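You operate a simulated robot arm through the tools that you are given. There is no shell and no other tool. Be economical: measure what you need, move in short steps, check, and stop when the job is done.

Carry out the task below with a simulated robot arm. There is one attempt and no reset: what you move stays moved.

Task
Take the pink bundle and leave it in the yellow tray. Take the framed card and put it on top of the red pins box on the top of the wide green belt. Take the black pad from the top of the wide green belt and put it on top of the black cams box there. Take the eyewash bottle from the top of the packing table and leave it on the top of the wooden rack. Put the card tube on the top of the packing table away on the left end of the reel ledge. Put the yellow strap coil on the lane shelf of the lane rack. Do these in any order. Set down upright: pink bundle, framed card, eyewash bottle, card tube.

The check looks at the end state, three seconds after you hand in, the way a careful person would. Anything else that was tipped, shoved, dropped, spilled or broken makes it a failure.

Robot
A 7-joint arm with a two-finger parallel gripper on a trunk, on a base that drives. Base frame: it is fixed to the floor where the robot stands at the start and does not move with it; the origin is under the middle of the robot, x ahead of it, y to its left, z up. Units: m, rad, N and s.
Its first joint turns from -2.897 to 2.897 rad. Places, roughly: black cams box [1.25, 0, 0.75]; black pad (5x3x3 cm) [1.5, -0.1, 0.8]; card tube (8x8x9 cm) [1.8, 2.3, 0.8]; eyewash bottle [1.75, 2.25, 1]; framed card [1.5, 0.25, 0.75]; lane shelf of the lane rack [-0.5, 3.9, 0.9]; left end of the reel ledge (20x24 cm) [0.86, -2.1, 0.8]; pink bundle [0.5, 0.25, 0.75]; red pins box [1.25, 0, 0.75]; top of the wooden rack [1.3, 3.2, 0.9]; yellow strap coil (6x7x3 cm) [2, 3.3, 1]; yellow tray (30x40x4 cm) [-0.5, 3.1, 0.9]. Payload 1.57 kg.
The tool frame sits at the grasp point between the pads (the TCP): z along the fingers, y along the line on which they close. The tips reach 0.03 m beyond it. The gripper opens to 0.08 m. The fingers are 0.017 m wide and 0.012 m thick; the gripper's body (0.04 by 0.082 m) begins 0.08 m behind the TCP.
Orientation is told as [roll, pitch, yaw] about the base's x, y, z axes, in that order, counted from this pose: with the fingers straight down and closing along the base's y, the tool's x points along the base's -x, its y along +y and its z along -z.

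Tools
- The arm moves only by the tool nudge_tool. Its argument "increments" is a list that holds one entry, the list of rows, each a list of 7 numbers: the opening, from 0 (shut) to 1 (fully open), then the shift along the tool's x, y, z in units of 500 mm (1.0 is 500 mm), then the turn, a rotation vector about the tool's x, y, z in units of 90 degrees (1.0 is 90 degrees). In form: [[[claw, tx, ty, tz, ax, ay, az], ...]]. A call has 1 to 8 rows; each row is the pose to reach, as a shift and turn from the pose commanded when the call began, along the tool's axes at that moment. A call with a number of a shift or a turn outside -1 to 1 is refused whole. Each row takes 0.2 s and may step no farther than 0.05 m and 0.15 rad from the row before; otherwise, or with a gripper value out of range, the whole call is refused. A pose out of reach is approached as far as the arm can. The call stops where the force on the tool passes 40 N (or 10 N more than at its start, if that is more) or the arm is blocked; 0.2 s more then pass. The fingers move at their own pace (about 0.153 m/s each) and stop on an object; they squeeze with about 21 N. The grip force told is the motor's: it shows also when the fingers shut on nothing. Time passes only in rows, and 0.2 s behind the last, so rows that repeat a pose let the fingers close. The reply holds the time, the measured pose of the TCP, the force on the tool along the base axes, the opening and the grip force, in the units named above and with some noise, with the torque about the TCP (base axes, N m) and any sound that the robot's microphone picked up, and new pictures: "pictures" is both (left out), scene, wrist or none.
- Cameras (640 x 400 px; columns grow to the right, rows downward): "scene" is now at [-0.0132, 0.1623, 1.3723]; the picture's right is [-0.31, -0.95, 0.00], its down [-0.49, 0.16, -0.85] and it looks along [0.81, -0.27, -0.52] (base axes); focal length 288 px, centre (320, 200). "wrist" rides on the gripper at [0.072, -0.007, -0.122] in the tool frame; the picture's right is [0.09, 1.00, 0.00], its down [-0.84, 0.08, -0.54] and it looks along [-0.54, 0.05, 0.84] (tool axes); focal length 238 px, centre (320, 200). There is no depth. A picture from a camera that has moved, and an enlarged one, comes with that camera's place and axes in the base frame and with its lens.
- drive_base(legs): drives the robot by 1 to 6 legs, each [ahead, left, turn to the left] in m, m and rad, along the robot's own axes; the way and the turn of a leg run together, so that a leg with both is an arc; at most 1.5 m and 3.142 rad a leg. The arm and the cameras ride along, it lands a little off, and it stops where it bumps. It gives what a move gives, and a new picture of the scene camera.
- aim_head(pan, tilt): turns the head with the scene camera to pan (to the left, within 2.496 rad either way) and tilt (down, from -0.506 to 1.204), counted from straight ahead of the robot. It gives what a move gives, and a new picture of the scene camera.
- zoom(camera, box): a new picture of the part [left, top, right, bottom] of that camera's present view, enlarged. The clock stands still meanwhile.
- finish_job(): hands the job in; it is judged then, once.

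Work in short steps. Places have to be worked out from the pictures, the camera data and where the tool is seen: move nearer, look again, correct. Check each grasp and each placing, and mend what went wrong. You have 186 turns and 260 pictures in all, those below and enlarged ones among them. Open the gripper and draw the arm clear of the work before you hand the job in, unless the task says otherwise; then end with one line.

The tools are called after "Request:" by a JSON object that holds its "api" and its "payload". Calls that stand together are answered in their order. nudge_tool: Moves the arm, as the interface text tells. Its arguments: {"type":"object","properties":{"increments":{"type":"array","items":{"type":"array","items":{"type":"array","items":{"type":"number"}}}},"pictures":{"type":"string","enum":["both","scene","wrist","none"]}},"required":["increments"]} The other tools are called the same way: drive_base (legs) drives the base; aim_head (pan, tilt) turns the head that bears the scene camera; zoom (camera, box) takes an enlarged picture of a part of a camera's view; finish_job () hands the job in.

At the start:

```text
time: 0.0
position: [0.602, -0.1781, 1.0735]
tool_rot: [0.0, -0.001, 0.001]
wrist_force: [-0.4, -0.2, -0.4]
moment: [0.03, 0.0, -0.02]
opening: 0.0802
finger_force: 0.0
robot x, y, heading: [0.0006, 0.0005, -0.004]
head pan, tilt: [-0.321, 0.545]
```

scene: 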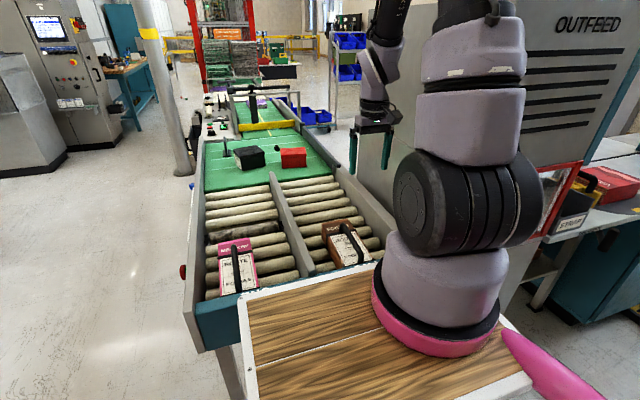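
wrist: 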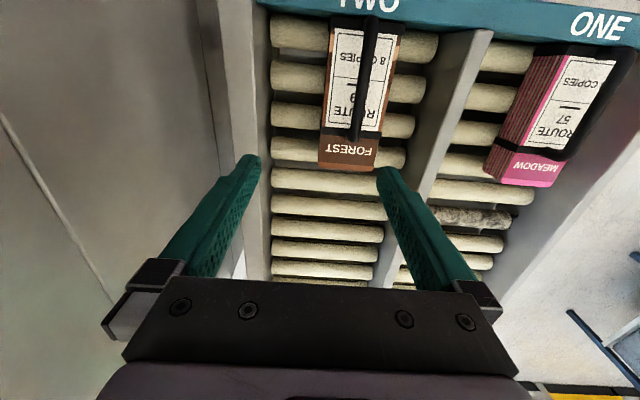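

The conveyor lies ahead with the pink bundle in lane one; I zoom on the belt and look around with the head to map the places.

Request:
{"api": "zoom", "payload": {"camera": "scene", "box": [160, 60, 400, 210]}}

Request:
{"api": "aim_head", "payload": {"pan": 0.8, "tilt": 0.3}}

Request:
{"api": "aim_head", "payload": {"pan": 1.8, "tilt": 0.3}}

Request:
{"api": "aim_head", "payload": {"pan": -1.3, "tilt": 0.4}}

```text
2.67 times, centred on (280, 135) of scene
camera zoom: at [-0.0132, 0.1623, 1.3723], right [-0.31, -0.95, 0.0], down [-0.49, 0.16, -0.85], along [0.81, -0.27, -0.52], focal length 769 px, centre (427, 373)
```

zoom: 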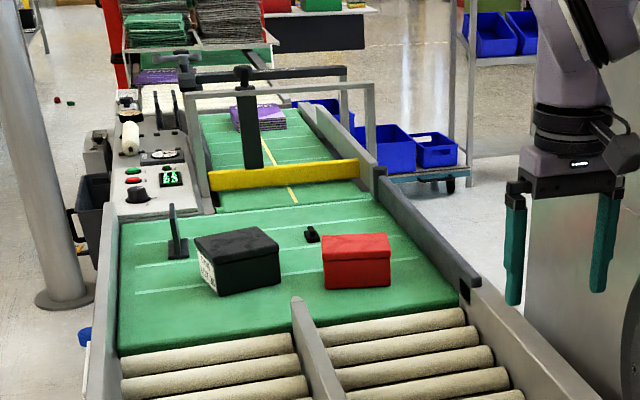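

```text
time: 1.4
position: [0.6008, -0.1773, 1.0719]
tool_rot: [-0.002, 0.002, -0.001]
wrist_force: [-0.1, 0.3, 1.0]
moment: [0.0, -0.01, 0.01]
opening: 0.0798
finger_force: 0.0
robot x, y, heading: [-0.0015, 0.0012, -0.003]
head pan, tilt: [0.799, 0.3]
camera scene: at [-0.0334, 0.2575, 1.3949], right [0.72, -0.7, 0.0], down [-0.21, -0.21, -0.96], along [0.67, 0.68, -0.3], focal length 288 px, centre (320, 200)
```

scene: 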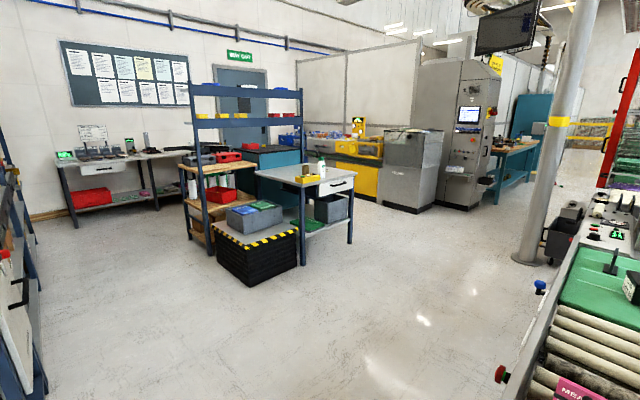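

```text
time: 2.6
position: [0.6018, -0.1784, 1.0719]
tool_rot: [0.0, 0.0, -0.001]
wrist_force: [-0.5, -1.3, 0.3]
moment: [-0.03, 0.01, -0.03]
opening: 0.08
finger_force: 0.0
robot x, y, heading: [-0.0014, -0.0011, -0.001]
head pan, tilt: [1.799, 0.3]
camera scene: at [-0.1196, 0.2816, 1.3949], right [0.97, 0.23, 0.0], down [0.07, -0.29, -0.96], along [-0.22, 0.93, -0.3], focal length 288 px, centre (320, 200)
```

scene: 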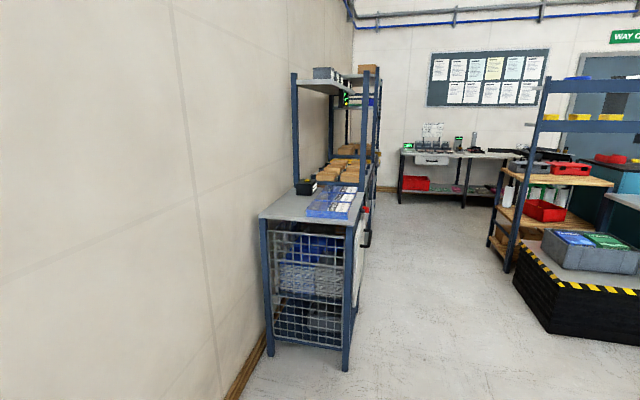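

```text
time: 5.3
position: [0.6025, -0.1773, 1.0717]
tool_rot: [-0.001, -0.001, 0.0]
wrist_force: [0.0, 0.5, 0.1]
moment: [0.01, -0.02, 0.02]
opening: 0.0803
finger_force: 0.1
robot x, y, heading: [0.0039, 0.0011, 0.006]
head pan, tilt: [-1.3, 0.4]
camera scene: at [-0.0737, 0.1014, 1.3856], right [-0.96, -0.27, 0.0], down [-0.1, 0.38, -0.92], along [0.25, -0.89, -0.39], focal length 288 px, centre (320, 200)
```

scene: 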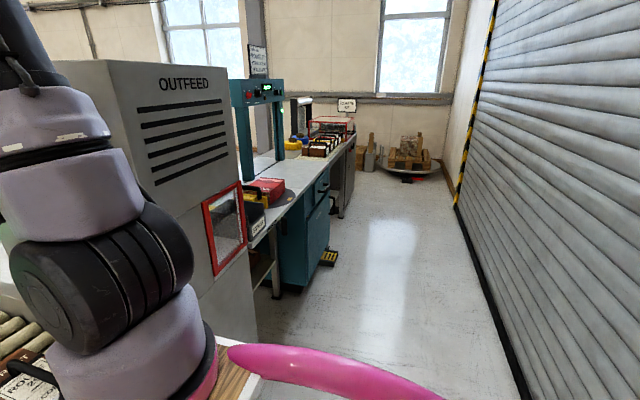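

I now aim at the near end of the conveyor to see the pink bundle and the base's front edge.

Request:
{"api": "aim_head", "payload": {"pan": 0.1, "tilt": 0.9}}

Request:
{"api": "zoom", "payload": {"camera": "wrist", "box": [460, 20, 640, 200]}}

```text
time: 6.8
position: [0.6011, -0.1793, 1.0717]
tool_rot: [0.0, -0.001, 0.001]
wrist_force: [-0.2, 0.6, -0.9]
moment: [0.0, 0.02, 0.02]
opening: 0.0801
finger_force: 0.1
robot x, y, heading: [-0.0015, -0.0015, -0.002]
head pan, tilt: [0.099, 0.901]
camera scene: at [-0.0234, 0.1981, 1.3426], right [0.1, -1.0, 0.0], down [-0.78, -0.08, -0.62], along [0.62, 0.06, -0.78], focal length 288 px, centre (320, 200)
```

scene: 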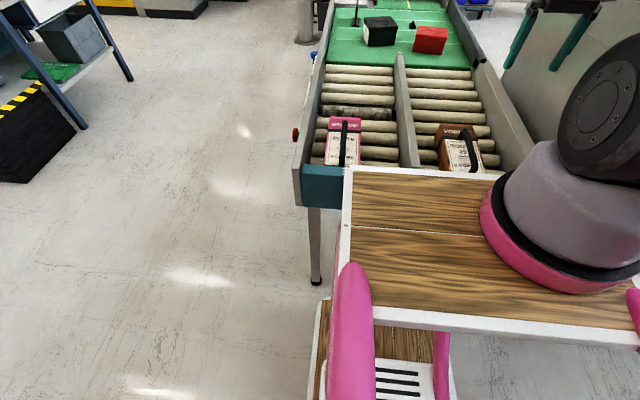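

```text
2.22 times, centred on (550, 110) of wrist
camera zoom: at [0.5309, -0.1852, 1.1938], right [-0.09, 1.0, 0.0], down [0.84, 0.08, 0.54], along [0.54, 0.05, -0.84], focal length 530 px, centre (-191, 400)
```

zoom: 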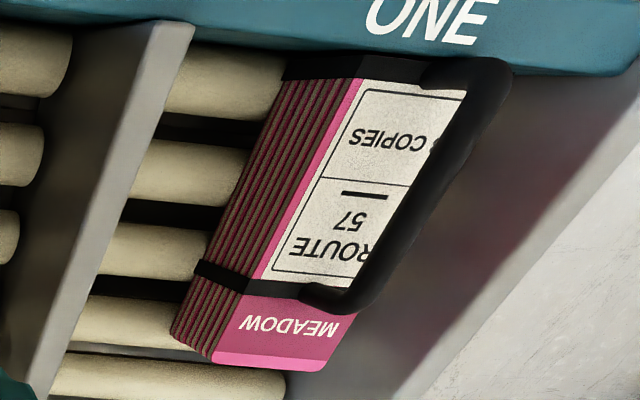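

The handle of the pink bundle triangulates to about (0.56, 0.20, 0.85), arching along x. I move above it with the fingers closing along y and look.

Request:
{"api": "nudge_tool", "payload": {"increments": [[[1, 0.01, 0.095, 0, 0, 0, 0], [1, 0.02, 0.19, 0, 0, 0, 0], [1, 0.03, 0.285, 0, 0, 0, 0], [1, 0.04, 0.38, 0, 0, 0, 0], [1, 0.05, 0.475, 0, 0, 0, 0], [1, 0.06, 0.57, 0, 0, 0, 0], [1, 0.07, 0.66, 0.05, 0, 0, 0], [1, 0.08, 0.75, 0.1, 0, 0, 0]]]}}

Request:
{"api": "aim_head", "payload": {"pan": 0.1, "tilt": 0.75}}

```text
refused: row 7 steps farther than a row can; nothing moved
```

```text
time: 7.5
position: [0.6015, -0.1778, 1.0715]
tool_rot: [0.0, 0.0, -0.001]
wrist_force: [-0.8, 0.6, -0.5]
moment: [-0.02, 0.01, -0.02]
opening: 0.08
finger_force: 0.0
robot x, y, heading: [-0.0008, -0.0009, 0.005]
head pan, tilt: [0.099, 0.75]
camera scene: at [-0.0161, 0.1989, 1.3545], right [0.1, -1.0, 0.0], down [-0.68, -0.07, -0.73], along [0.73, 0.07, -0.68], focal length 288 px, centre (320, 200)
```

scene: 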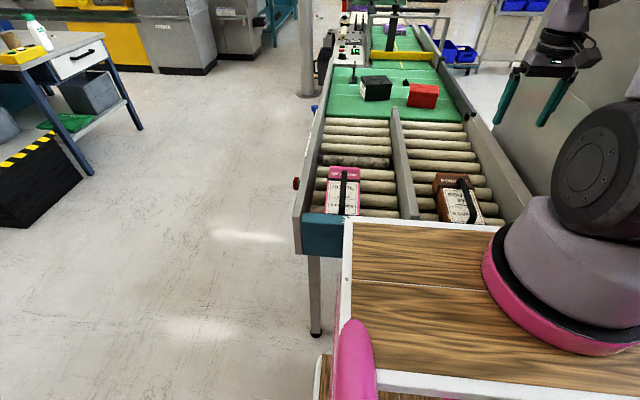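

The row step was too long; I repeat with smaller steps.

Request:
{"api": "nudge_tool", "payload": {"increments": [[[1, 0.01, 0.095, 0, 0, 0, 0], [1, 0.02, 0.19, 0, 0, 0, 0], [1, 0.03, 0.285, 0, 0, 0, 0], [1, 0.04, 0.38, 0, 0, 0, 0], [1, 0.05, 0.475, 0, 0, 0, 0], [1, 0.06, 0.57, 0, 0, 0, 0], [1, 0.07, 0.66, 0.02, 0, 0, 0], [1, 0.08, 0.75, 0.04, 0, 0, 0]]]}}

```text
time: 9.3
position: [0.5626, 0.1979, 1.0507]
tool_rot: [0.0, 0.0, -0.004]
wrist_force: [-0.3, 0.5, -0.5]
moment: [0.08, 0.01, -0.05]
opening: 0.0801
finger_force: 0.1
robot x, y, heading: [-0.0008, 0.0001, -0.0]
head pan, tilt: [0.099, 0.75]
camera scene: at [-0.016, 0.1983, 1.3546], right [0.1, -1.0, 0.0], down [-0.68, -0.07, -0.73], along [0.73, 0.07, -0.68], focal length 288 px, centre (320, 200)
camera wrist: at [0.4906, 0.1904, 1.1732], right [-0.09, 1.0, 0.0], down [0.84, 0.08, 0.54], along [0.54, 0.05, -0.84], focal length 238 px, centre (320, 200)
```

scene: 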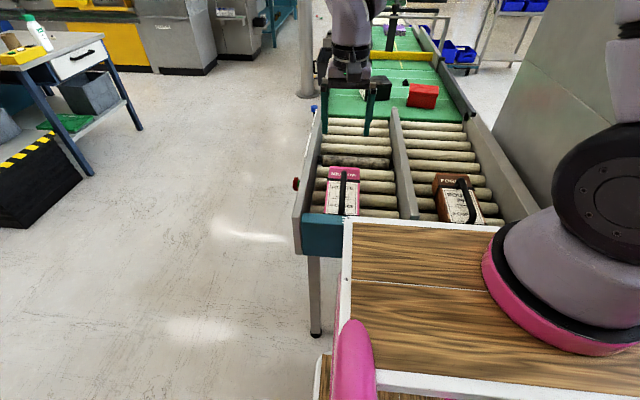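
wrist: 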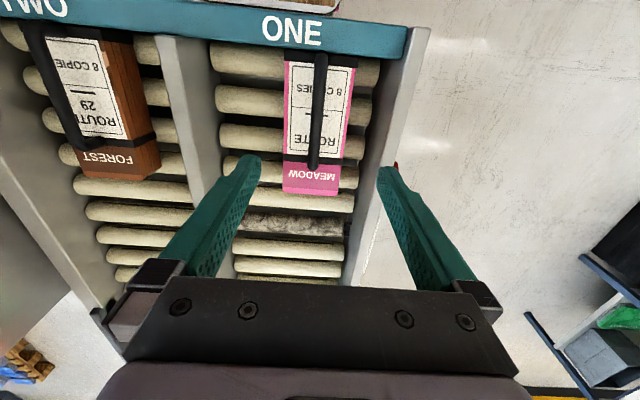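

Handle centre ≈ (0.56, 0.195, 0.86). I descend to TCP z≈0.89 and look.

Request:
{"api": "nudge_tool", "payload": {"increments": [[[1, 0, -0.004, 0.08, 0, 0, 0], [1, 0, -0.006, 0.16, 0, 0, 0], [1, 0, -0.006, 0.24, 0, 0, 0], [1, 0, -0.006, 0.32, 0, 0, 0]]]}}

Request:
{"api": "zoom", "payload": {"camera": "scene", "box": [290, 100, 410, 220]}}

```text
time: 10.3
position: [0.5626, 0.1957, 0.8923]
tool_rot: [0.0, -0.001, -0.001]
wrist_force: [-0.9, 0.9, -0.1]
moment: [0.03, -0.01, -0.03]
opening: 0.0798
finger_force: 0.1
robot x, y, heading: [0.0018, -0.0012, -0.001]
head pan, tilt: [0.099, 0.75]
camera scene: at [-0.0164, 0.1987, 1.3546], right [0.1, -1.0, 0.0], down [-0.68, -0.07, -0.73], along [0.73, 0.07, -0.68], focal length 288 px, centre (320, 200)
camera wrist: at [0.4914, 0.1882, 1.0139], right [-0.09, 1.0, 0.0], down [0.84, 0.08, 0.54], along [0.54, 0.05, -0.84], focal length 238 px, centre (320, 200)
```

scene: 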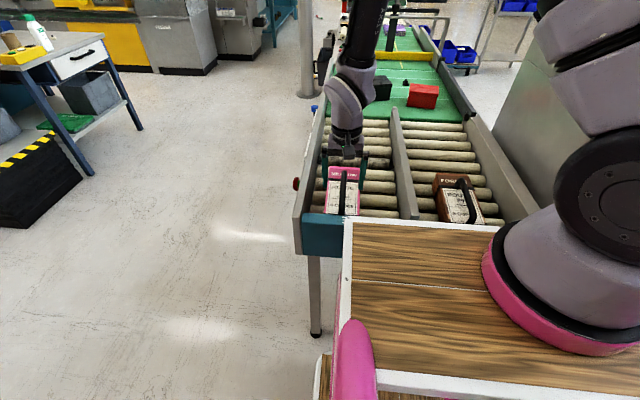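
wrist: 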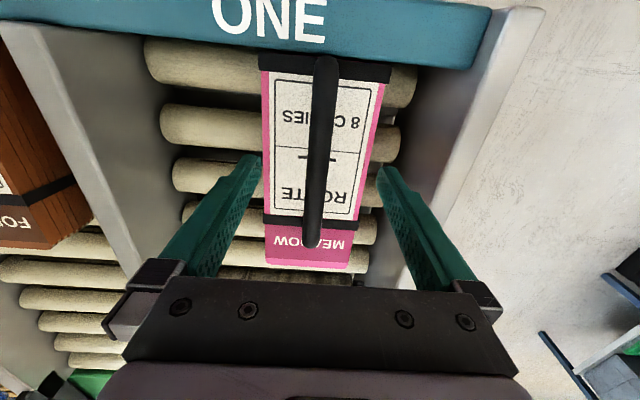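

```text
3.33 times, centred on (350, 160) of scene
camera zoom: at [-0.0164, 0.1987, 1.3546], right [0.1, -1.0, 0.0], down [-0.68, -0.07, -0.73], along [0.73, 0.07, -0.68], focal length 961 px, centre (220, 333)
```

zoom: 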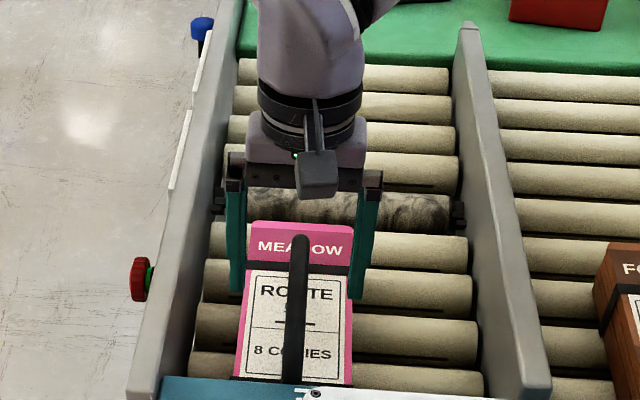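

The handle runs centered between the fingers. I descend slowly to about z=0.862 and watch the force.

Request:
{"api": "nudge_tool", "payload": {"increments": [[[1, 0.014, -0.002, 0.02, 0, 0, 0], [1, 0.014, -0.002, 0.04, 0, 0, 0], [1, 0.014, -0.002, 0.06, 0, 0, 0]]]}}

Request:
{"api": "zoom", "payload": {"camera": "scene", "box": [290, 100, 410, 220]}}

```text
time: 11.1
position: [0.5559, 0.1933, 0.8626]
tool_rot: [-0.001, -0.001, -0.001]
wrist_force: [-0.5, 0.8, -0.3]
moment: [-0.04, -0.01, 0.01]
opening: 0.0801
finger_force: 0.0
robot x, y, heading: [0.0005, 0.002, 0.003]
head pan, tilt: [0.099, 0.75]
camera scene: at [-0.0161, 0.1989, 1.3545], right [0.1, -1.0, 0.0], down [-0.68, -0.07, -0.73], along [0.73, 0.07, -0.68], focal length 288 px, centre (320, 200)
camera wrist: at [0.4845, 0.1859, 0.9842], right [-0.09, 1.0, 0.0], down [0.84, 0.08, 0.54], along [0.54, 0.05, -0.84], focal length 238 px, centre (320, 200)
```

scene: 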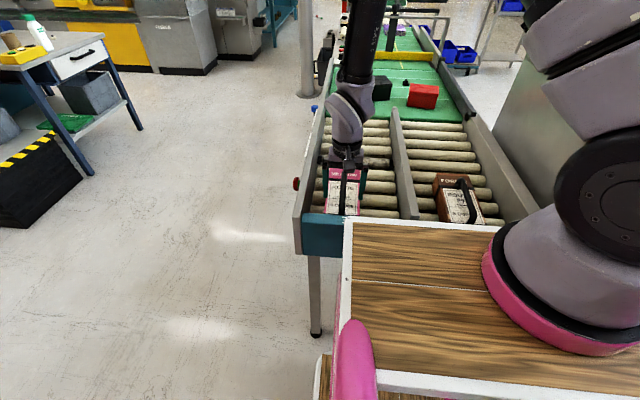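
wrist: 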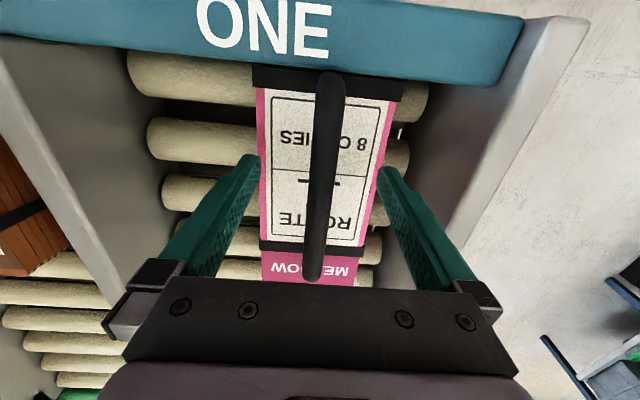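

```text
3.33 times, centred on (350, 160) of scene
camera zoom: at [-0.0161, 0.1989, 1.3545], right [0.1, -1.0, 0.0], down [-0.68, -0.07, -0.73], along [0.73, 0.07, -0.68], focal length 961 px, centre (220, 333)
```

zoom: 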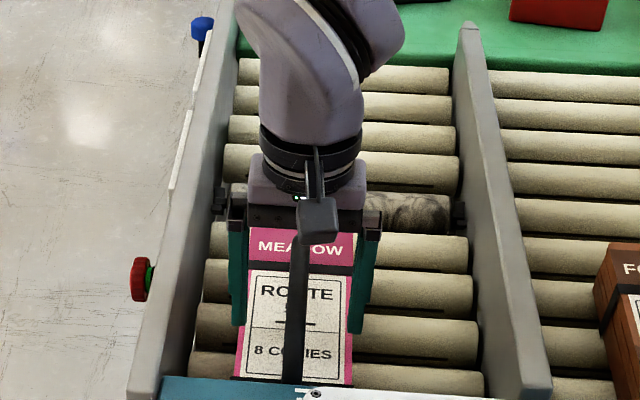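

No contact so far; I close on the handle here.

Request:
{"api": "nudge_tool", "payload": {"increments": [[[0, 0, 0, 0, 0, 0, 0], [0, 0, 0, 0, 0, 0, 0], [0, 0, 0, 0, 0, 0, 0]]]}}

```text
time: 11.9
position: [0.5562, 0.1944, 0.8622]
tool_rot: [0.0, 0.0, 0.0]
wrist_force: [0.1, 3.5, 0.7]
moment: [0.02, -0.24, 0.02]
opening: 0.0154
finger_force: 20.9
robot x, y, heading: [-0.0001, 0.0016, 0.003]
head pan, tilt: [0.099, 0.75]
camera scene: at [-0.016, 0.1991, 1.3545], right [0.1, -1.0, 0.0], down [-0.68, -0.07, -0.73], along [0.73, 0.07, -0.68], focal length 288 px, centre (320, 200)
camera wrist: at [0.4846, 0.1861, 0.9842], right [-0.09, 1.0, 0.0], down [0.84, 0.08, 0.54], along [0.54, 0.05, -0.84], focal length 238 px, centre (320, 200)
```

scene: 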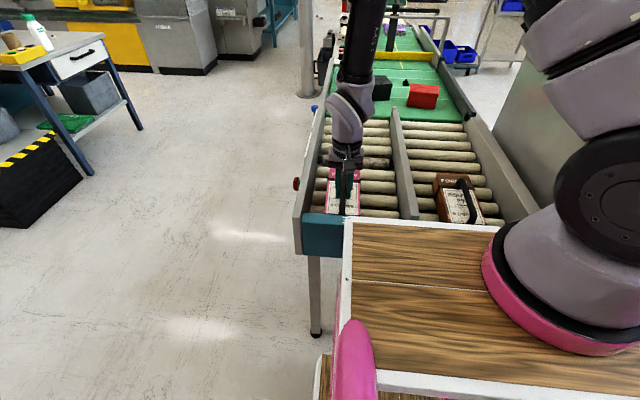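
wrist: 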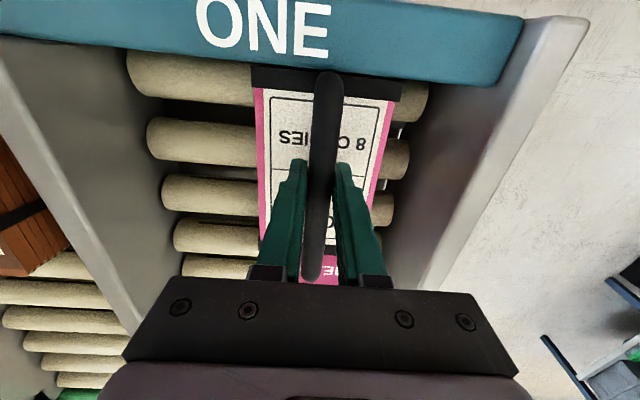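

Gripped the handle (15 mm). I lift straight up and check the weight and the tilt.

Request:
{"api": "nudge_tool", "payload": {"increments": [[[0, 0, 0, -0.02, 0, 0, 0], [0, 0, 0, -0.05, 0, 0, 0], [0, 0, 0, -0.1, 0, 0, 0], [0, 0, 0, -0.18, 0, 0, 0], [0, 0, 0, -0.26, 0, 0, 0], [0, 0, 0, -0.34, 0, 0, 0], [0, 0, 0, -0.42, 0, 0, 0]]]}}

```text
time: 13.5
position: [0.5551, 0.1941, 1.0698]
tool_rot: [-0.001, 0.003, -0.001]
wrist_force: [0.3, 0.8, -7.4]
moment: [-0.01, 0.35, -0.04]
opening: 0.0158
finger_force: 21.2
robot x, y, heading: [-0.0, 0.0019, 0.003]
head pan, tilt: [0.099, 0.75]
camera scene: at [-0.0155, 0.1993, 1.3545], right [0.1, -0.99, 0.0], down [-0.68, -0.07, -0.73], along [0.73, 0.07, -0.68], focal length 288 px, centre (320, 200)
camera wrist: at [0.484, 0.1862, 1.1921], right [-0.09, 1.0, 0.0], down [0.84, 0.08, 0.54], along [0.54, 0.05, -0.84], focal length 238 px, centre (320, 200)
```

scene: 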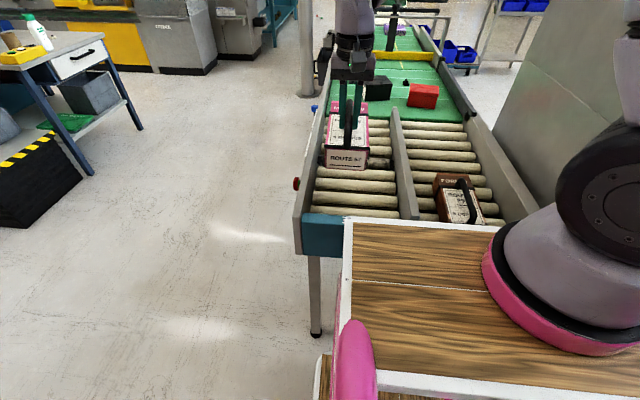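
wrist: 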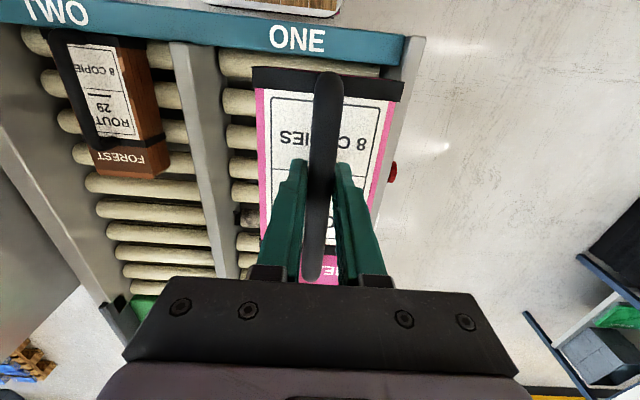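

The pink bundle is held level at 0.75 kg. The rack with the tray lies at the left, so I back off the conveyor end and slide left, then look.

Request:
{"api": "drive_base", "payload": {"legs": [[-0.08, 0, 0], [0, 0.95, 0]]}}

Request:
{"api": "aim_head", "payload": {"pan": 0.0, "tilt": 1.2}}

Request:
{"api": "aim_head", "payload": {"pan": 1.57, "tilt": 0.4}}

```text
time: 19.1
position: [0.4803, 1.1366, 1.0717]
tool_rot: [0.001, -0.001, -0.007]
wrist_force: [-0.3, -0.3, -7.1]
moment: [0.03, 0.33, -0.02]
opening: 0.0157
finger_force: 20.7
robot x, y, heading: [-0.0778, 0.95, -0.006]
head pan, tilt: [0.099, 0.75]
camera scene: at [-0.09, 1.1482, 1.3545], right [0.09, -1.0, 0.0], down [-0.68, -0.06, -0.73], along [0.73, 0.07, -0.68], focal length 288 px, centre (320, 200)
```

scene: 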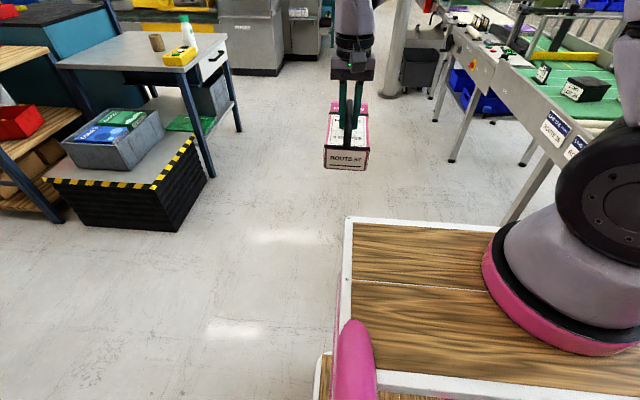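

```text
time: 20.0
position: [0.4808, 1.1382, 1.0703]
tool_rot: [0.0, 0.0, -0.008]
wrist_force: [0.3, -0.3, -7.2]
moment: [-0.01, 0.29, -0.01]
opening: 0.0158
finger_force: 20.5
robot x, y, heading: [-0.0747, 0.9487, -0.006]
head pan, tilt: [0.0, 1.201]
camera scene: at [-0.1166, 1.1402, 1.3228], right [-0.01, -1.0, 0.0], down [-0.93, 0.01, -0.36], along [0.36, 0.0, -0.93], focal length 288 px, centre (320, 200)
```

scene: 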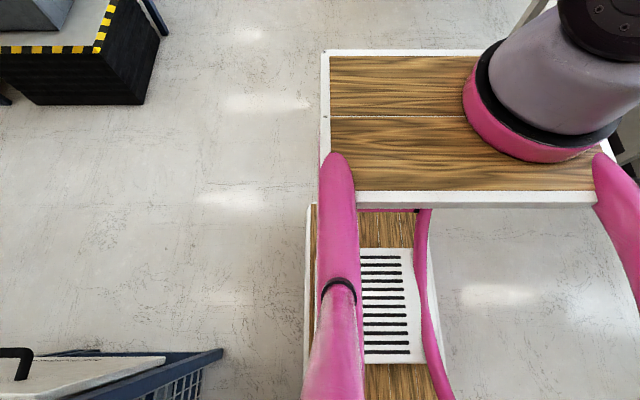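

```text
time: 21.7
position: [0.4806, 1.1367, 1.0697]
tool_rot: [0.0, 0.001, -0.009]
wrist_force: [1.4, -0.4, -6.8]
moment: [0.03, 0.33, 0.01]
opening: 0.0157
finger_force: 20.9
robot x, y, heading: [-0.0731, 0.9504, -0.009]
head pan, tilt: [1.571, 0.4]
camera scene: at [-0.1717, 1.2333, 1.3856], right [1.0, -0.01, 0.0], down [0.0, -0.39, -0.92], along [0.01, 0.92, -0.39], focal length 288 px, centre (320, 200)
```

scene: 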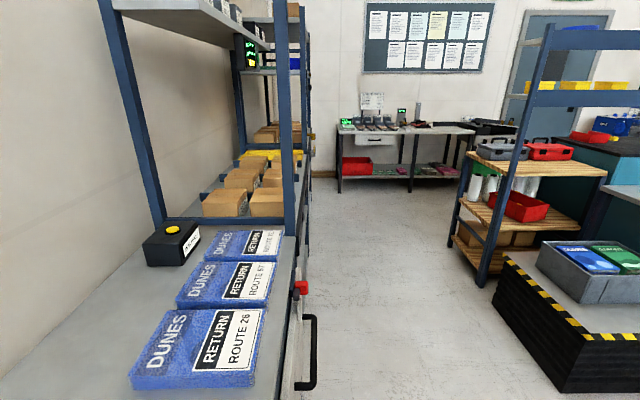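

The yellow tray is seen in the rack bay past the brown boxes. I go ahead, turn left to face +y, drive up the aisle and look at the rack.

Request:
{"api": "drive_base", "payload": {"legs": [[0.5, 0, 0], [0, 0, 1.571], [1.3, 0, 0]]}}

Request:
{"api": "aim_head", "payload": {"pan": 0.9, "tilt": 0.45}}

```text
time: 34.6
position: [0.2177, 2.7912, 1.0706]
tool_rot: [0.0, 0.0, 1.579]
wrist_force: [0.2, 1.0, -6.9]
moment: [-0.34, 0.02, 0.01]
opening: 0.0157
finger_force: 20.5
robot x, y, heading: [0.4181, 2.2389, 1.579]
head pan, tilt: [1.571, 0.4]
camera scene: at [0.1349, 2.1373, 1.3856], right [-0.01, 1.0, 0.0], down [0.39, 0.0, -0.92], along [-0.92, -0.01, -0.39], focal length 288 px, centre (320, 200)
```

scene: 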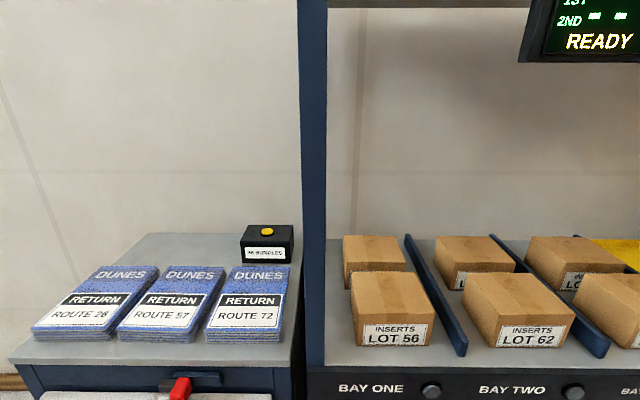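

```text
time: 35.6
position: [0.2164, 2.7933, 1.0706]
tool_rot: [0.0, 0.001, 1.579]
wrist_force: [-0.4, 0.3, -7.3]
moment: [-0.26, -0.02, 0.0]
opening: 0.0161
finger_force: 20.8
robot x, y, heading: [0.4147, 2.2374, 1.577]
head pan, tilt: [0.901, 0.45]
camera scene: at [0.155, 2.1945, 1.381], right [0.61, 0.79, 0.0], down [0.34, -0.27, -0.9], along [-0.71, 0.55, -0.44], focal length 288 px, centre (320, 200)
```

scene: 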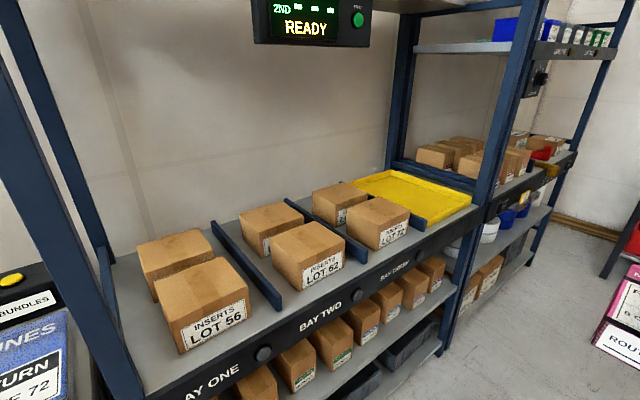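

The tray centre works out at about (-0.45, 3.07, 0.9) with posts at y≈2.1 and 3.25, open to the aisle. I drive ahead alongside it and look again.

Request:
{"api": "drive_base", "payload": {"legs": [[0.81, 0.03, 0]]}}

Request:
{"api": "aim_head", "payload": {"pan": 1.4, "tilt": 0.6}}

```text
time: 40.0
position: [0.1818, 3.6017, 1.0708]
tool_rot: [0.002, 0.0, 1.58]
wrist_force: [-0.2, 0.3, -7.6]
moment: [-0.31, 0.03, 0.0]
opening: 0.0156
finger_force: 21.6
robot x, y, heading: [0.3785, 3.0476, 1.584]
head pan, tilt: [0.901, 0.45]
camera scene: at [0.1185, 3.0047, 1.381], right [0.61, 0.79, 0.0], down [0.34, -0.27, -0.9], along [-0.71, 0.55, -0.44], focal length 288 px, centre (320, 200)
```

scene: 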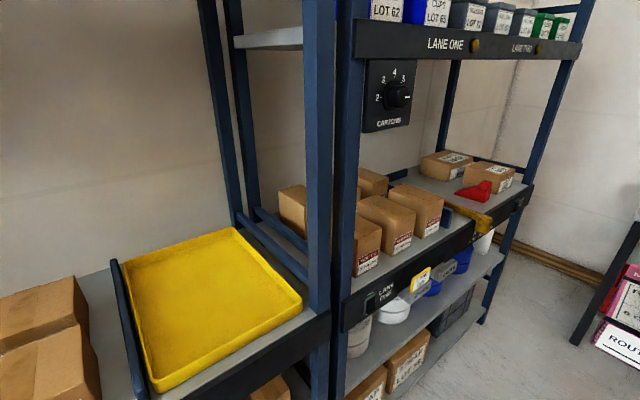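

```text
time: 40.9
position: [0.1806, 3.6024, 1.0706]
tool_rot: [0.0, 0.001, 1.579]
wrist_force: [0.2, 0.5, -7.3]
moment: [-0.32, 0.0, -0.01]
opening: 0.0154
finger_force: 20.5
robot x, y, heading: [0.376, 3.0498, 1.58]
head pan, tilt: [1.4, 0.6]
camera scene: at [0.1038, 2.9625, 1.3674], right [0.16, 0.99, 0.0], down [0.56, -0.09, -0.83], along [-0.81, 0.13, -0.56], focal length 288 px, centre (320, 200)
```

scene: 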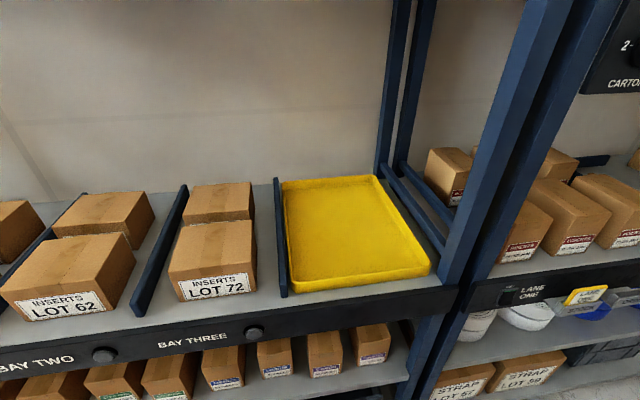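

The tray spans x≈-0.68..-0.27, y≈2.97..3.28; the post stands near y 3.3. I swing the bundle to the left on an arc, raising slightly, while yawing the tool so the handle points into the bay.

Request:
{"api": "nudge_tool", "payload": {"increments": [[[0, 0.046, 0.084, -0.012, 0, 0, -0.0713], [0, 0.096, 0.164, -0.024, 0, 0, -0.1426], [0, 0.154, 0.24, -0.036, 0, 0, -0.2139], [0, 0.216, 0.308, -0.048, 0, 0, -0.2852], [0, 0.284, 0.372, -0.06, 0, 0, -0.3565], [0, 0.356, 0.43, -0.072, 0, 0, -0.4278], [0, 0.432, 0.48, -0.084, 0, 0, -0.4991]]], "pictures": "scene"}}

```text
time: 42.5
position: [-0.0583, 3.3878, 1.112]
tool_rot: [0.001, 0.001, 2.363]
wrist_force: [0.5, 0.2, -7.6]
moment: [-0.2, -0.21, 0.0]
opening: 0.0156
finger_force: 21.3
robot x, y, heading: [0.3809, 3.0496, 1.577]
head pan, tilt: [1.4, 0.6]
camera scene: at [0.1039, 2.9628, 1.3674], right [0.16, 0.99, 0.0], down [0.56, -0.09, -0.83], along [-0.81, 0.13, -0.56], focal length 288 px, centre (320, 200)
```

scene: 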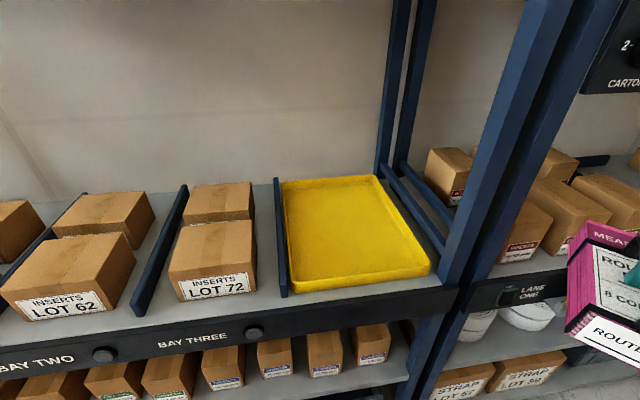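

Next I bring it around to (-0.12, 3.13), in front of the tray, finishing the yaw.

Request:
{"api": "nudge_tool", "payload": {"increments": [[[0, 0.0457, 0.0757, 0, 0, 0, -0.0825], [0, 0.0914, 0.1514, 0, 0, 0, -0.165], [0, 0.1371, 0.2271, 0, 0, 0, -0.2475], [0, 0.1828, 0.3028, 0, 0, 0, -0.33], [0, 0.2285, 0.3785, 0, 0, 0, -0.4125], [0, 0.274, 0.454, 0, 0, 0, -0.495]]]}}

```text
time: 43.9
position: [-0.1193, 3.1271, 1.1138]
tool_rot: [0.0, -0.001, 3.143]
wrist_force: [0.1, 2.1, -6.6]
moment: [-0.01, -0.3, -0.02]
opening: 0.0154
finger_force: 20.9
robot x, y, heading: [0.3786, 3.0464, 1.577]
head pan, tilt: [1.4, 0.6]
camera scene: at [0.1038, 2.9628, 1.3674], right [0.16, 0.99, 0.0], down [0.56, -0.09, -0.83], along [-0.81, 0.13, -0.57], focal length 288 px, centre (320, 200)
camera wrist: at [-0.0466, 3.1318, 1.2354], right [0.09, -1.0, 0.0], down [-0.84, -0.08, 0.54], along [-0.54, -0.05, -0.84], focal length 238 px, centre (320, 200)
```

scene: 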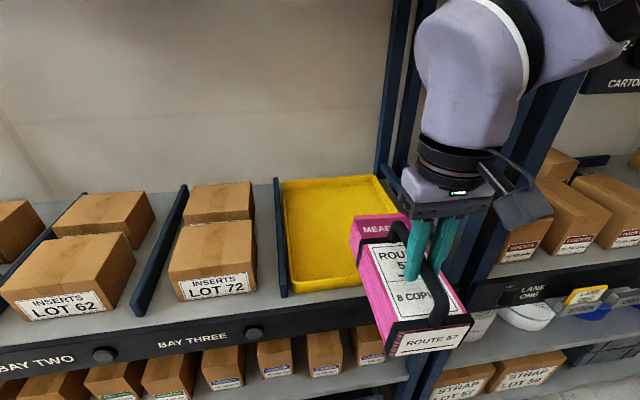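
wrist: 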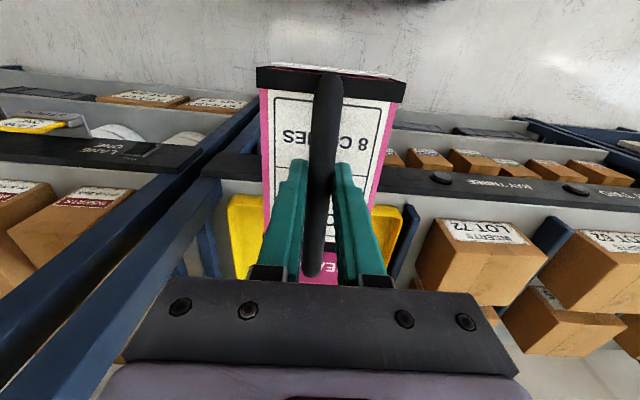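

Aligned with the tray; I carry it straight in to x≈-0.43, y≈3.115.

Request:
{"api": "nudge_tool", "payload": {"increments": [[[0, -0.089, 0.004, 0, 0, 0, 0], [0, -0.178, 0.008, 0, 0, 0, 0], [0, -0.267, 0.012, 0, 0, 0, 0], [0, -0.356, 0.016, 0, 0, 0, 0], [0, -0.445, 0.02, 0, 0, 0, 0], [0, -0.534, 0.024, 0, 0, 0, 0], [0, -0.622, 0.024, 0, 0, 0, 0]]]}}

```text
time: 45.5
position: [-0.3219, 3.1079, 1.1137]
tool_rot: [0.001, 0.0, 3.142]
wrist_force: [-0.3, 0.3, -6.6]
moment: [0.02, -0.19, 0.02]
opening: 0.0155
finger_force: 21.4
out of reach, approached as far as the arm can: row 5, 6, 7
robot x, y, heading: [0.3796, 3.0506, 1.58]
head pan, tilt: [1.4, 0.6]
camera scene: at [0.1036, 2.9622, 1.3673], right [0.16, 0.99, 0.0], down [0.56, -0.09, -0.82], along [-0.81, 0.13, -0.57], focal length 288 px, centre (320, 200)
camera wrist: at [-0.2495, 3.1142, 1.2348], right [0.09, -1.0, 0.0], down [-0.84, -0.08, 0.54], along [-0.54, -0.05, -0.84], focal length 238 px, centre (320, 200)
```

scene: 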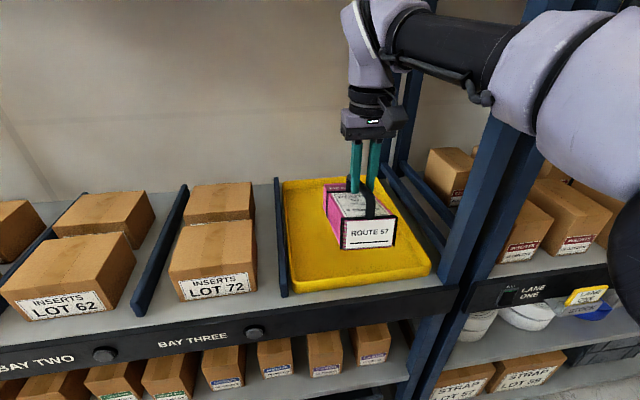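
wrist: 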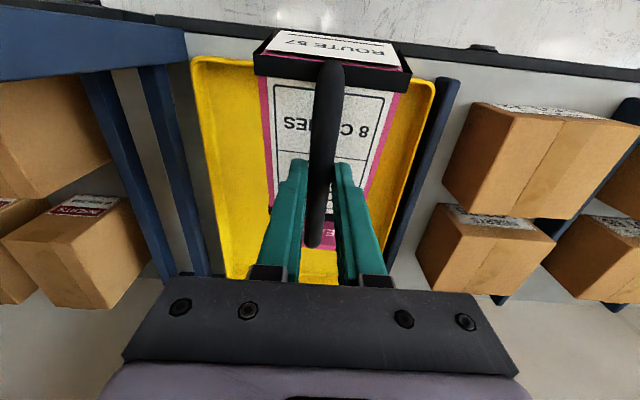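

The arm's reach ended at x=-0.32 at this height. I lower a bit (still above the rim), where the reach is longer, and look at the level of the bundle.

Request:
{"api": "nudge_tool", "payload": {"increments": [[[0, -0.002, 0, 0.04, 0, 0, 0], [0, -0.002, 0, 0.08, 0, 0, 0], [0, -0.002, 0, 0.12, 0, 0, 0], [0, -0.002, 0, 0.12, 0, 0, 0]]]}}

Request:
{"api": "zoom", "payload": {"camera": "scene", "box": [260, 80, 460, 310]}}

```text
time: 46.5
position: [-0.3224, 3.1078, 1.0517]
tool_rot: [-0.001, -0.001, 3.141]
wrist_force: [0.5, -0.2, -7.0]
moment: [0.03, -0.19, 0.0]
opening: 0.0156
finger_force: 20.9
robot x, y, heading: [0.3805, 3.049, 1.581]
head pan, tilt: [1.4, 0.6]
camera scene: at [0.1035, 2.9623, 1.3673], right [0.16, 0.99, 0.0], down [0.56, -0.09, -0.82], along [-0.81, 0.13, -0.57], focal length 288 px, centre (320, 200)
camera wrist: at [-0.2501, 3.1126, 1.1723], right [0.09, -1.0, 0.0], down [-0.84, -0.08, 0.54], along [-0.54, -0.05, -0.84], focal length 238 px, centre (320, 200)
```

scene: 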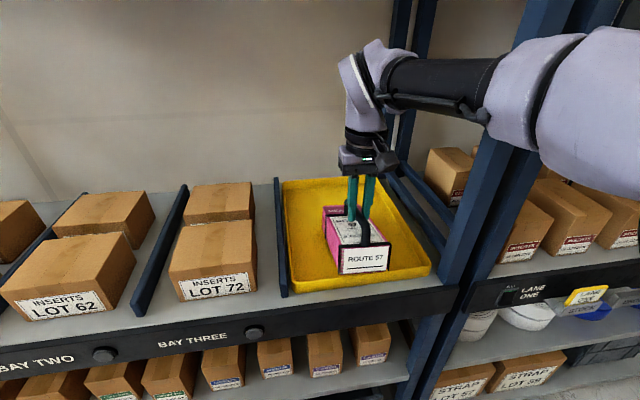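
wrist: 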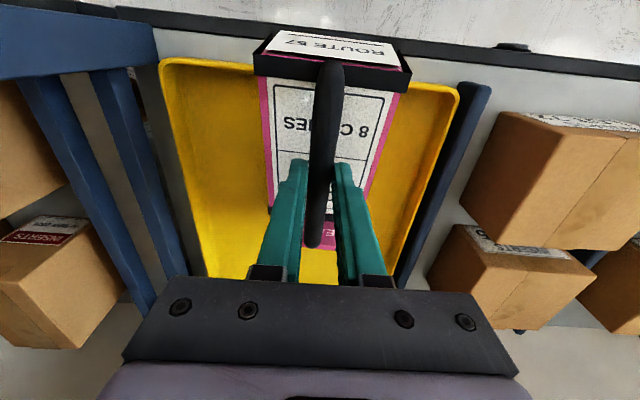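

```text
1.74 times, centred on (360, 195) of scene
camera zoom: at [0.1035, 2.9623, 1.3673], right [0.16, 0.99, 0.0], down [0.56, -0.09, -0.82], along [-0.81, 0.13, -0.57], focal length 501 px, centre (250, 209)
```

zoom: 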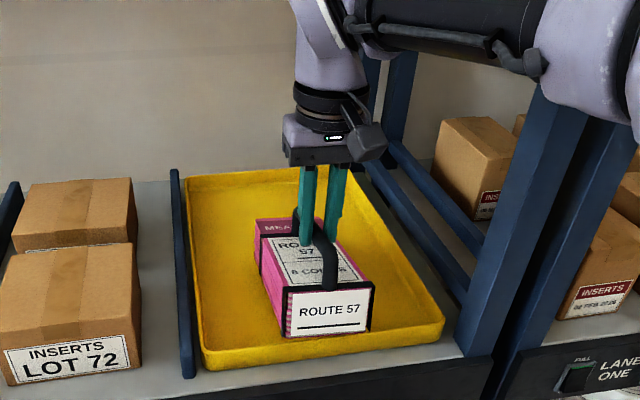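

The bundle has pitched a bit in the grip (far end low); setting it down will level it. I push further in.

Request:
{"api": "nudge_tool", "payload": {"increments": [[[0, -0.05, 0, 0, 0, 0, 0], [0, -0.1, 0, 0, 0, 0, 0], [0, -0.15, 0, 0, 0, 0, 0], [0, -0.2, 0, 0, 0, 0, 0]]]}}

```text
time: 47.5
position: [-0.332, 3.1119, 1.0428]
tool_rot: [0.0, -0.001, 3.142]
wrist_force: [0.4, -2.3, -6.2]
moment: [0.04, -0.19, 0.0]
opening: 0.0156
finger_force: 21.2
out of reach, approached as far as the arm can: row 1, 2, 3, 4
robot x, y, heading: [0.3806, 3.0508, 1.578]
head pan, tilt: [1.4, 0.6]
camera scene: at [0.1037, 2.962, 1.3674], right [0.16, 0.99, 0.0], down [0.56, -0.09, -0.83], along [-0.81, 0.13, -0.56], focal length 288 px, centre (320, 200)
camera wrist: at [-0.2598, 3.1174, 1.1634], right [0.09, -1.0, 0.0], down [-0.84, -0.08, 0.54], along [-0.54, -0.05, -0.84], focal length 238 px, centre (320, 200)
```

scene: 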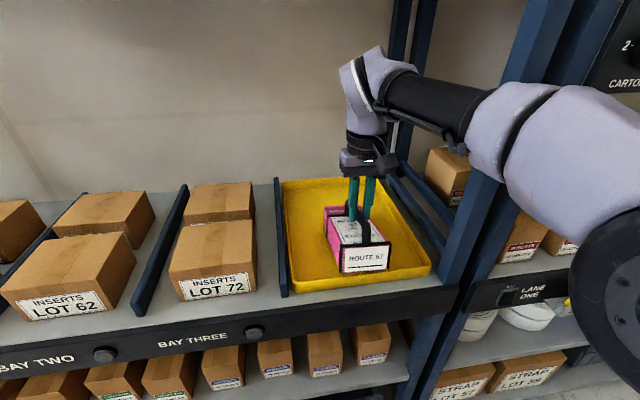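
wrist: 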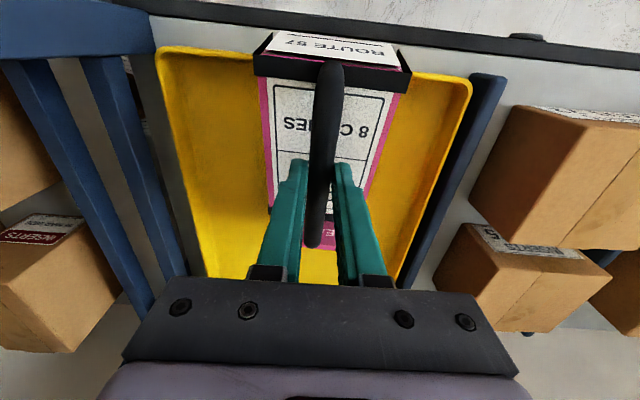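

The reach limit is set by the elbow posture, so I move the base a little: 0.08 m toward the rack and 0.05 m back, which also keeps the elbow off the post.

Request:
{"api": "drive_base", "payload": {"legs": [[-0.05, 0, 0], [0, 0.08, 0]]}}

Request:
{"api": "zoom", "payload": {"camera": "wrist", "box": [100, 0, 540, 300]}}

```text
time: 49.1
position: [-0.4126, 3.0608, 1.0419]
tool_rot: [-0.001, 0.001, 3.14]
wrist_force: [-0.1, -0.1, -6.5]
moment: [-0.01, -0.19, 0.0]
opening: 0.0154
finger_force: 21.1
robot x, y, heading: [0.2963, 3.0001, 1.583]
head pan, tilt: [1.4, 0.6]
camera scene: at [0.0237, 2.9116, 1.3673], right [0.16, 0.99, 0.0], down [0.56, -0.09, -0.82], along [-0.81, 0.13, -0.57], focal length 288 px, centre (320, 200)
```

scene: 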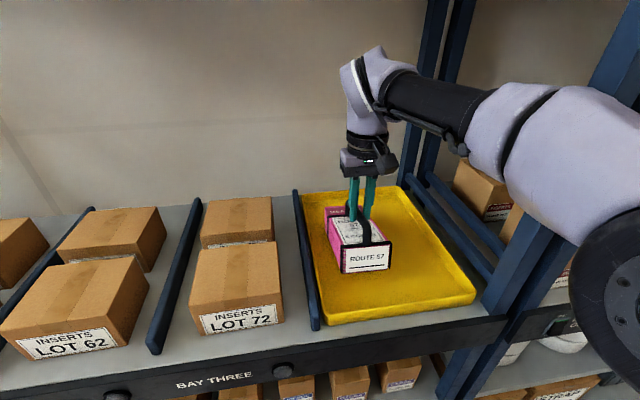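

```text
1.33 times, centred on (320, 150) of wrist
camera zoom: at [-0.3399, 3.0674, 1.163], right [0.09, -1.0, 0.0], down [-0.84, -0.08, 0.54], along [-0.54, -0.05, -0.84], focal length 318 px, centre (320, 267)
```

zoom: 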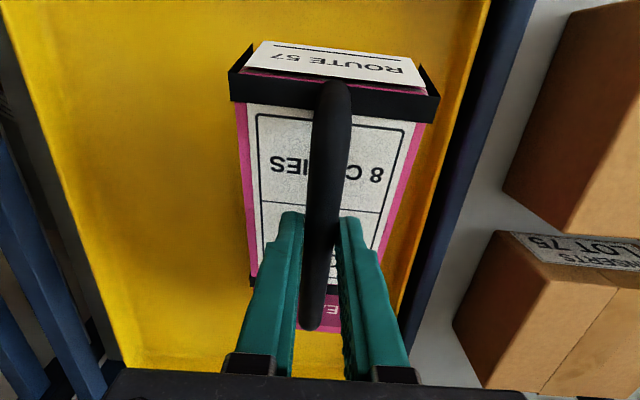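

It hangs well inside the tray. I shift 3 cm toward the tray's middle and lower gently.

Request:
{"api": "nudge_tool", "payload": {"increments": [[[0, 0, -0.03, 0.01, 0, 0, 0], [0, 0, -0.06, 0.02, 0, 0, 0], [0, 0, -0.06, 0.04, 0, 0, 0], [0, 0, -0.06, 0.06, 0, 0, 0], [0, 0, -0.06, 0.08, 0, 0, 0], [0, 0, -0.06, 0.09, 0, 0, 0]]]}}

```text
time: 50.5
position: [-0.4131, 3.0923, 0.9996]
tool_rot: [0.001, -0.002, 3.139]
wrist_force: [5.9, 2.9, 12.7]
moment: [0.08, -0.46, -0.03]
opening: 0.0157
finger_force: 20.9
robot x, y, heading: [0.303, 2.9968, 1.576]
head pan, tilt: [1.4, 0.6]
camera scene: at [0.0247, 2.9116, 1.3675], right [0.16, 0.99, 0.0], down [0.56, -0.09, -0.83], along [-0.81, 0.13, -0.56], focal length 288 px, centre (320, 200)
camera wrist: at [-0.3393, 3.0976, 1.1207], right [0.09, -1.0, 0.0], down [-0.84, -0.08, 0.54], along [-0.54, -0.05, -0.84], focal length 238 px, centre (320, 200)
```

scene: 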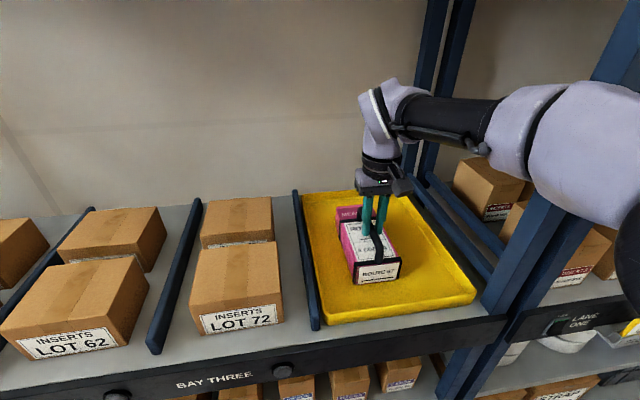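
wrist: 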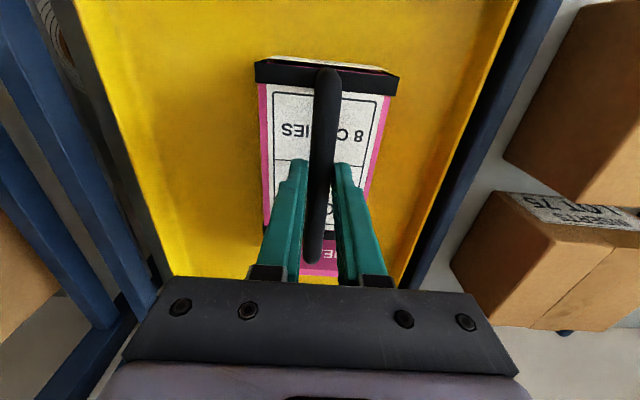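

Contact: the bundle is levelling on the tray floor. I lower a little more.

Request:
{"api": "nudge_tool", "payload": {"increments": [[[0, 0, 0, 0.008, 0, 0, 0], [0, 0, 0, 0.016, 0, 0, 0], [0, 0, 0, 0.024, 0, 0, 0]]]}}

```text
time: 51.3
position: [-0.412, 3.0903, 0.9851]
tool_rot: [0.001, 0.0, 3.139]
wrist_force: [-0.5, 1.4, 17.2]
moment: [0.03, -0.01, -0.06]
opening: 0.0159
finger_force: 21.1
robot x, y, heading: [0.2994, 2.9964, 1.579]
head pan, tilt: [1.4, 0.6]
camera scene: at [0.0245, 2.9115, 1.3675], right [0.16, 0.99, 0.0], down [0.56, -0.09, -0.83], along [-0.81, 0.13, -0.56], focal length 288 px, centre (320, 200)
camera wrist: at [-0.3391, 3.0973, 1.1069], right [0.09, -1.0, 0.0], down [-0.84, -0.08, 0.54], along [-0.54, -0.05, -0.84], focal length 238 px, centre (320, 200)
```

scene: 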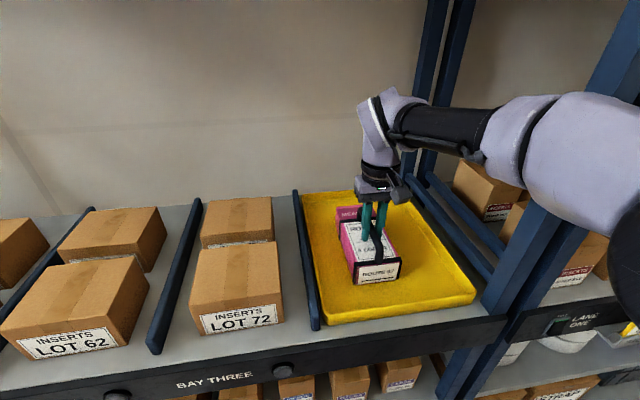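
wrist: 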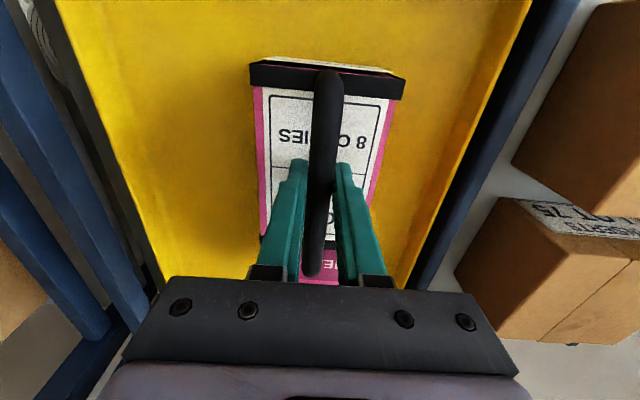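

Level now (torque about zero). I release and retreat upward.

Request:
{"api": "nudge_tool", "payload": {"increments": [[[1, 0, 0, -0.004, 0, 0, 0], [1, 0, 0, -0.004, 0, 0, 0], [1, 0, 0, -0.004, 0, 0, 0], [1, 0, 0, -0.06, 0, 0, 0], [1, 0, 0, -0.12, 0, 0, 0], [1, 0, 0, -0.2, 0, 0, 0]]]}}

```text
time: 52.7
position: [-0.4105, 3.0905, 1.0844]
tool_rot: [0.001, 0.002, 3.14]
wrist_force: [-0.6, 0.2, 0.9]
moment: [-0.04, -0.05, -0.01]
opening: 0.0801
finger_force: 0.0
robot x, y, heading: [0.2974, 2.9982, 1.575]
head pan, tilt: [1.4, 0.6]
camera scene: at [0.0238, 2.9116, 1.3674], right [0.16, 0.99, 0.0], down [0.56, -0.09, -0.82], along [-0.81, 0.13, -0.57], focal length 288 px, centre (320, 200)
camera wrist: at [-0.3379, 3.0965, 1.2058], right [0.09, -1.0, 0.0], down [-0.84, -0.08, 0.54], along [-0.54, -0.05, -0.84], focal length 238 px, centre (320, 200)
```

scene: 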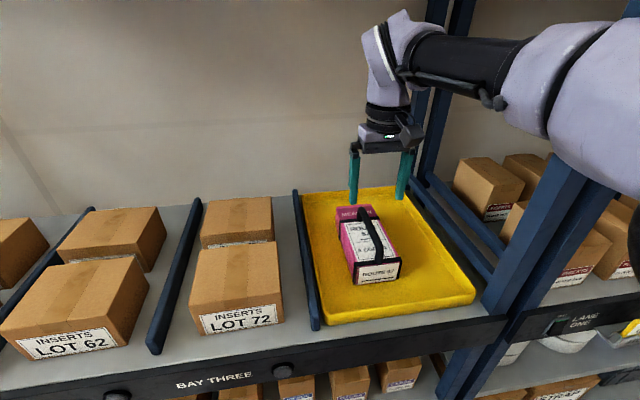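
wrist: 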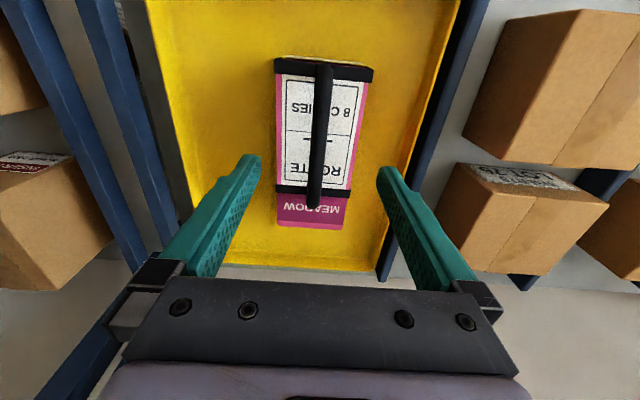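

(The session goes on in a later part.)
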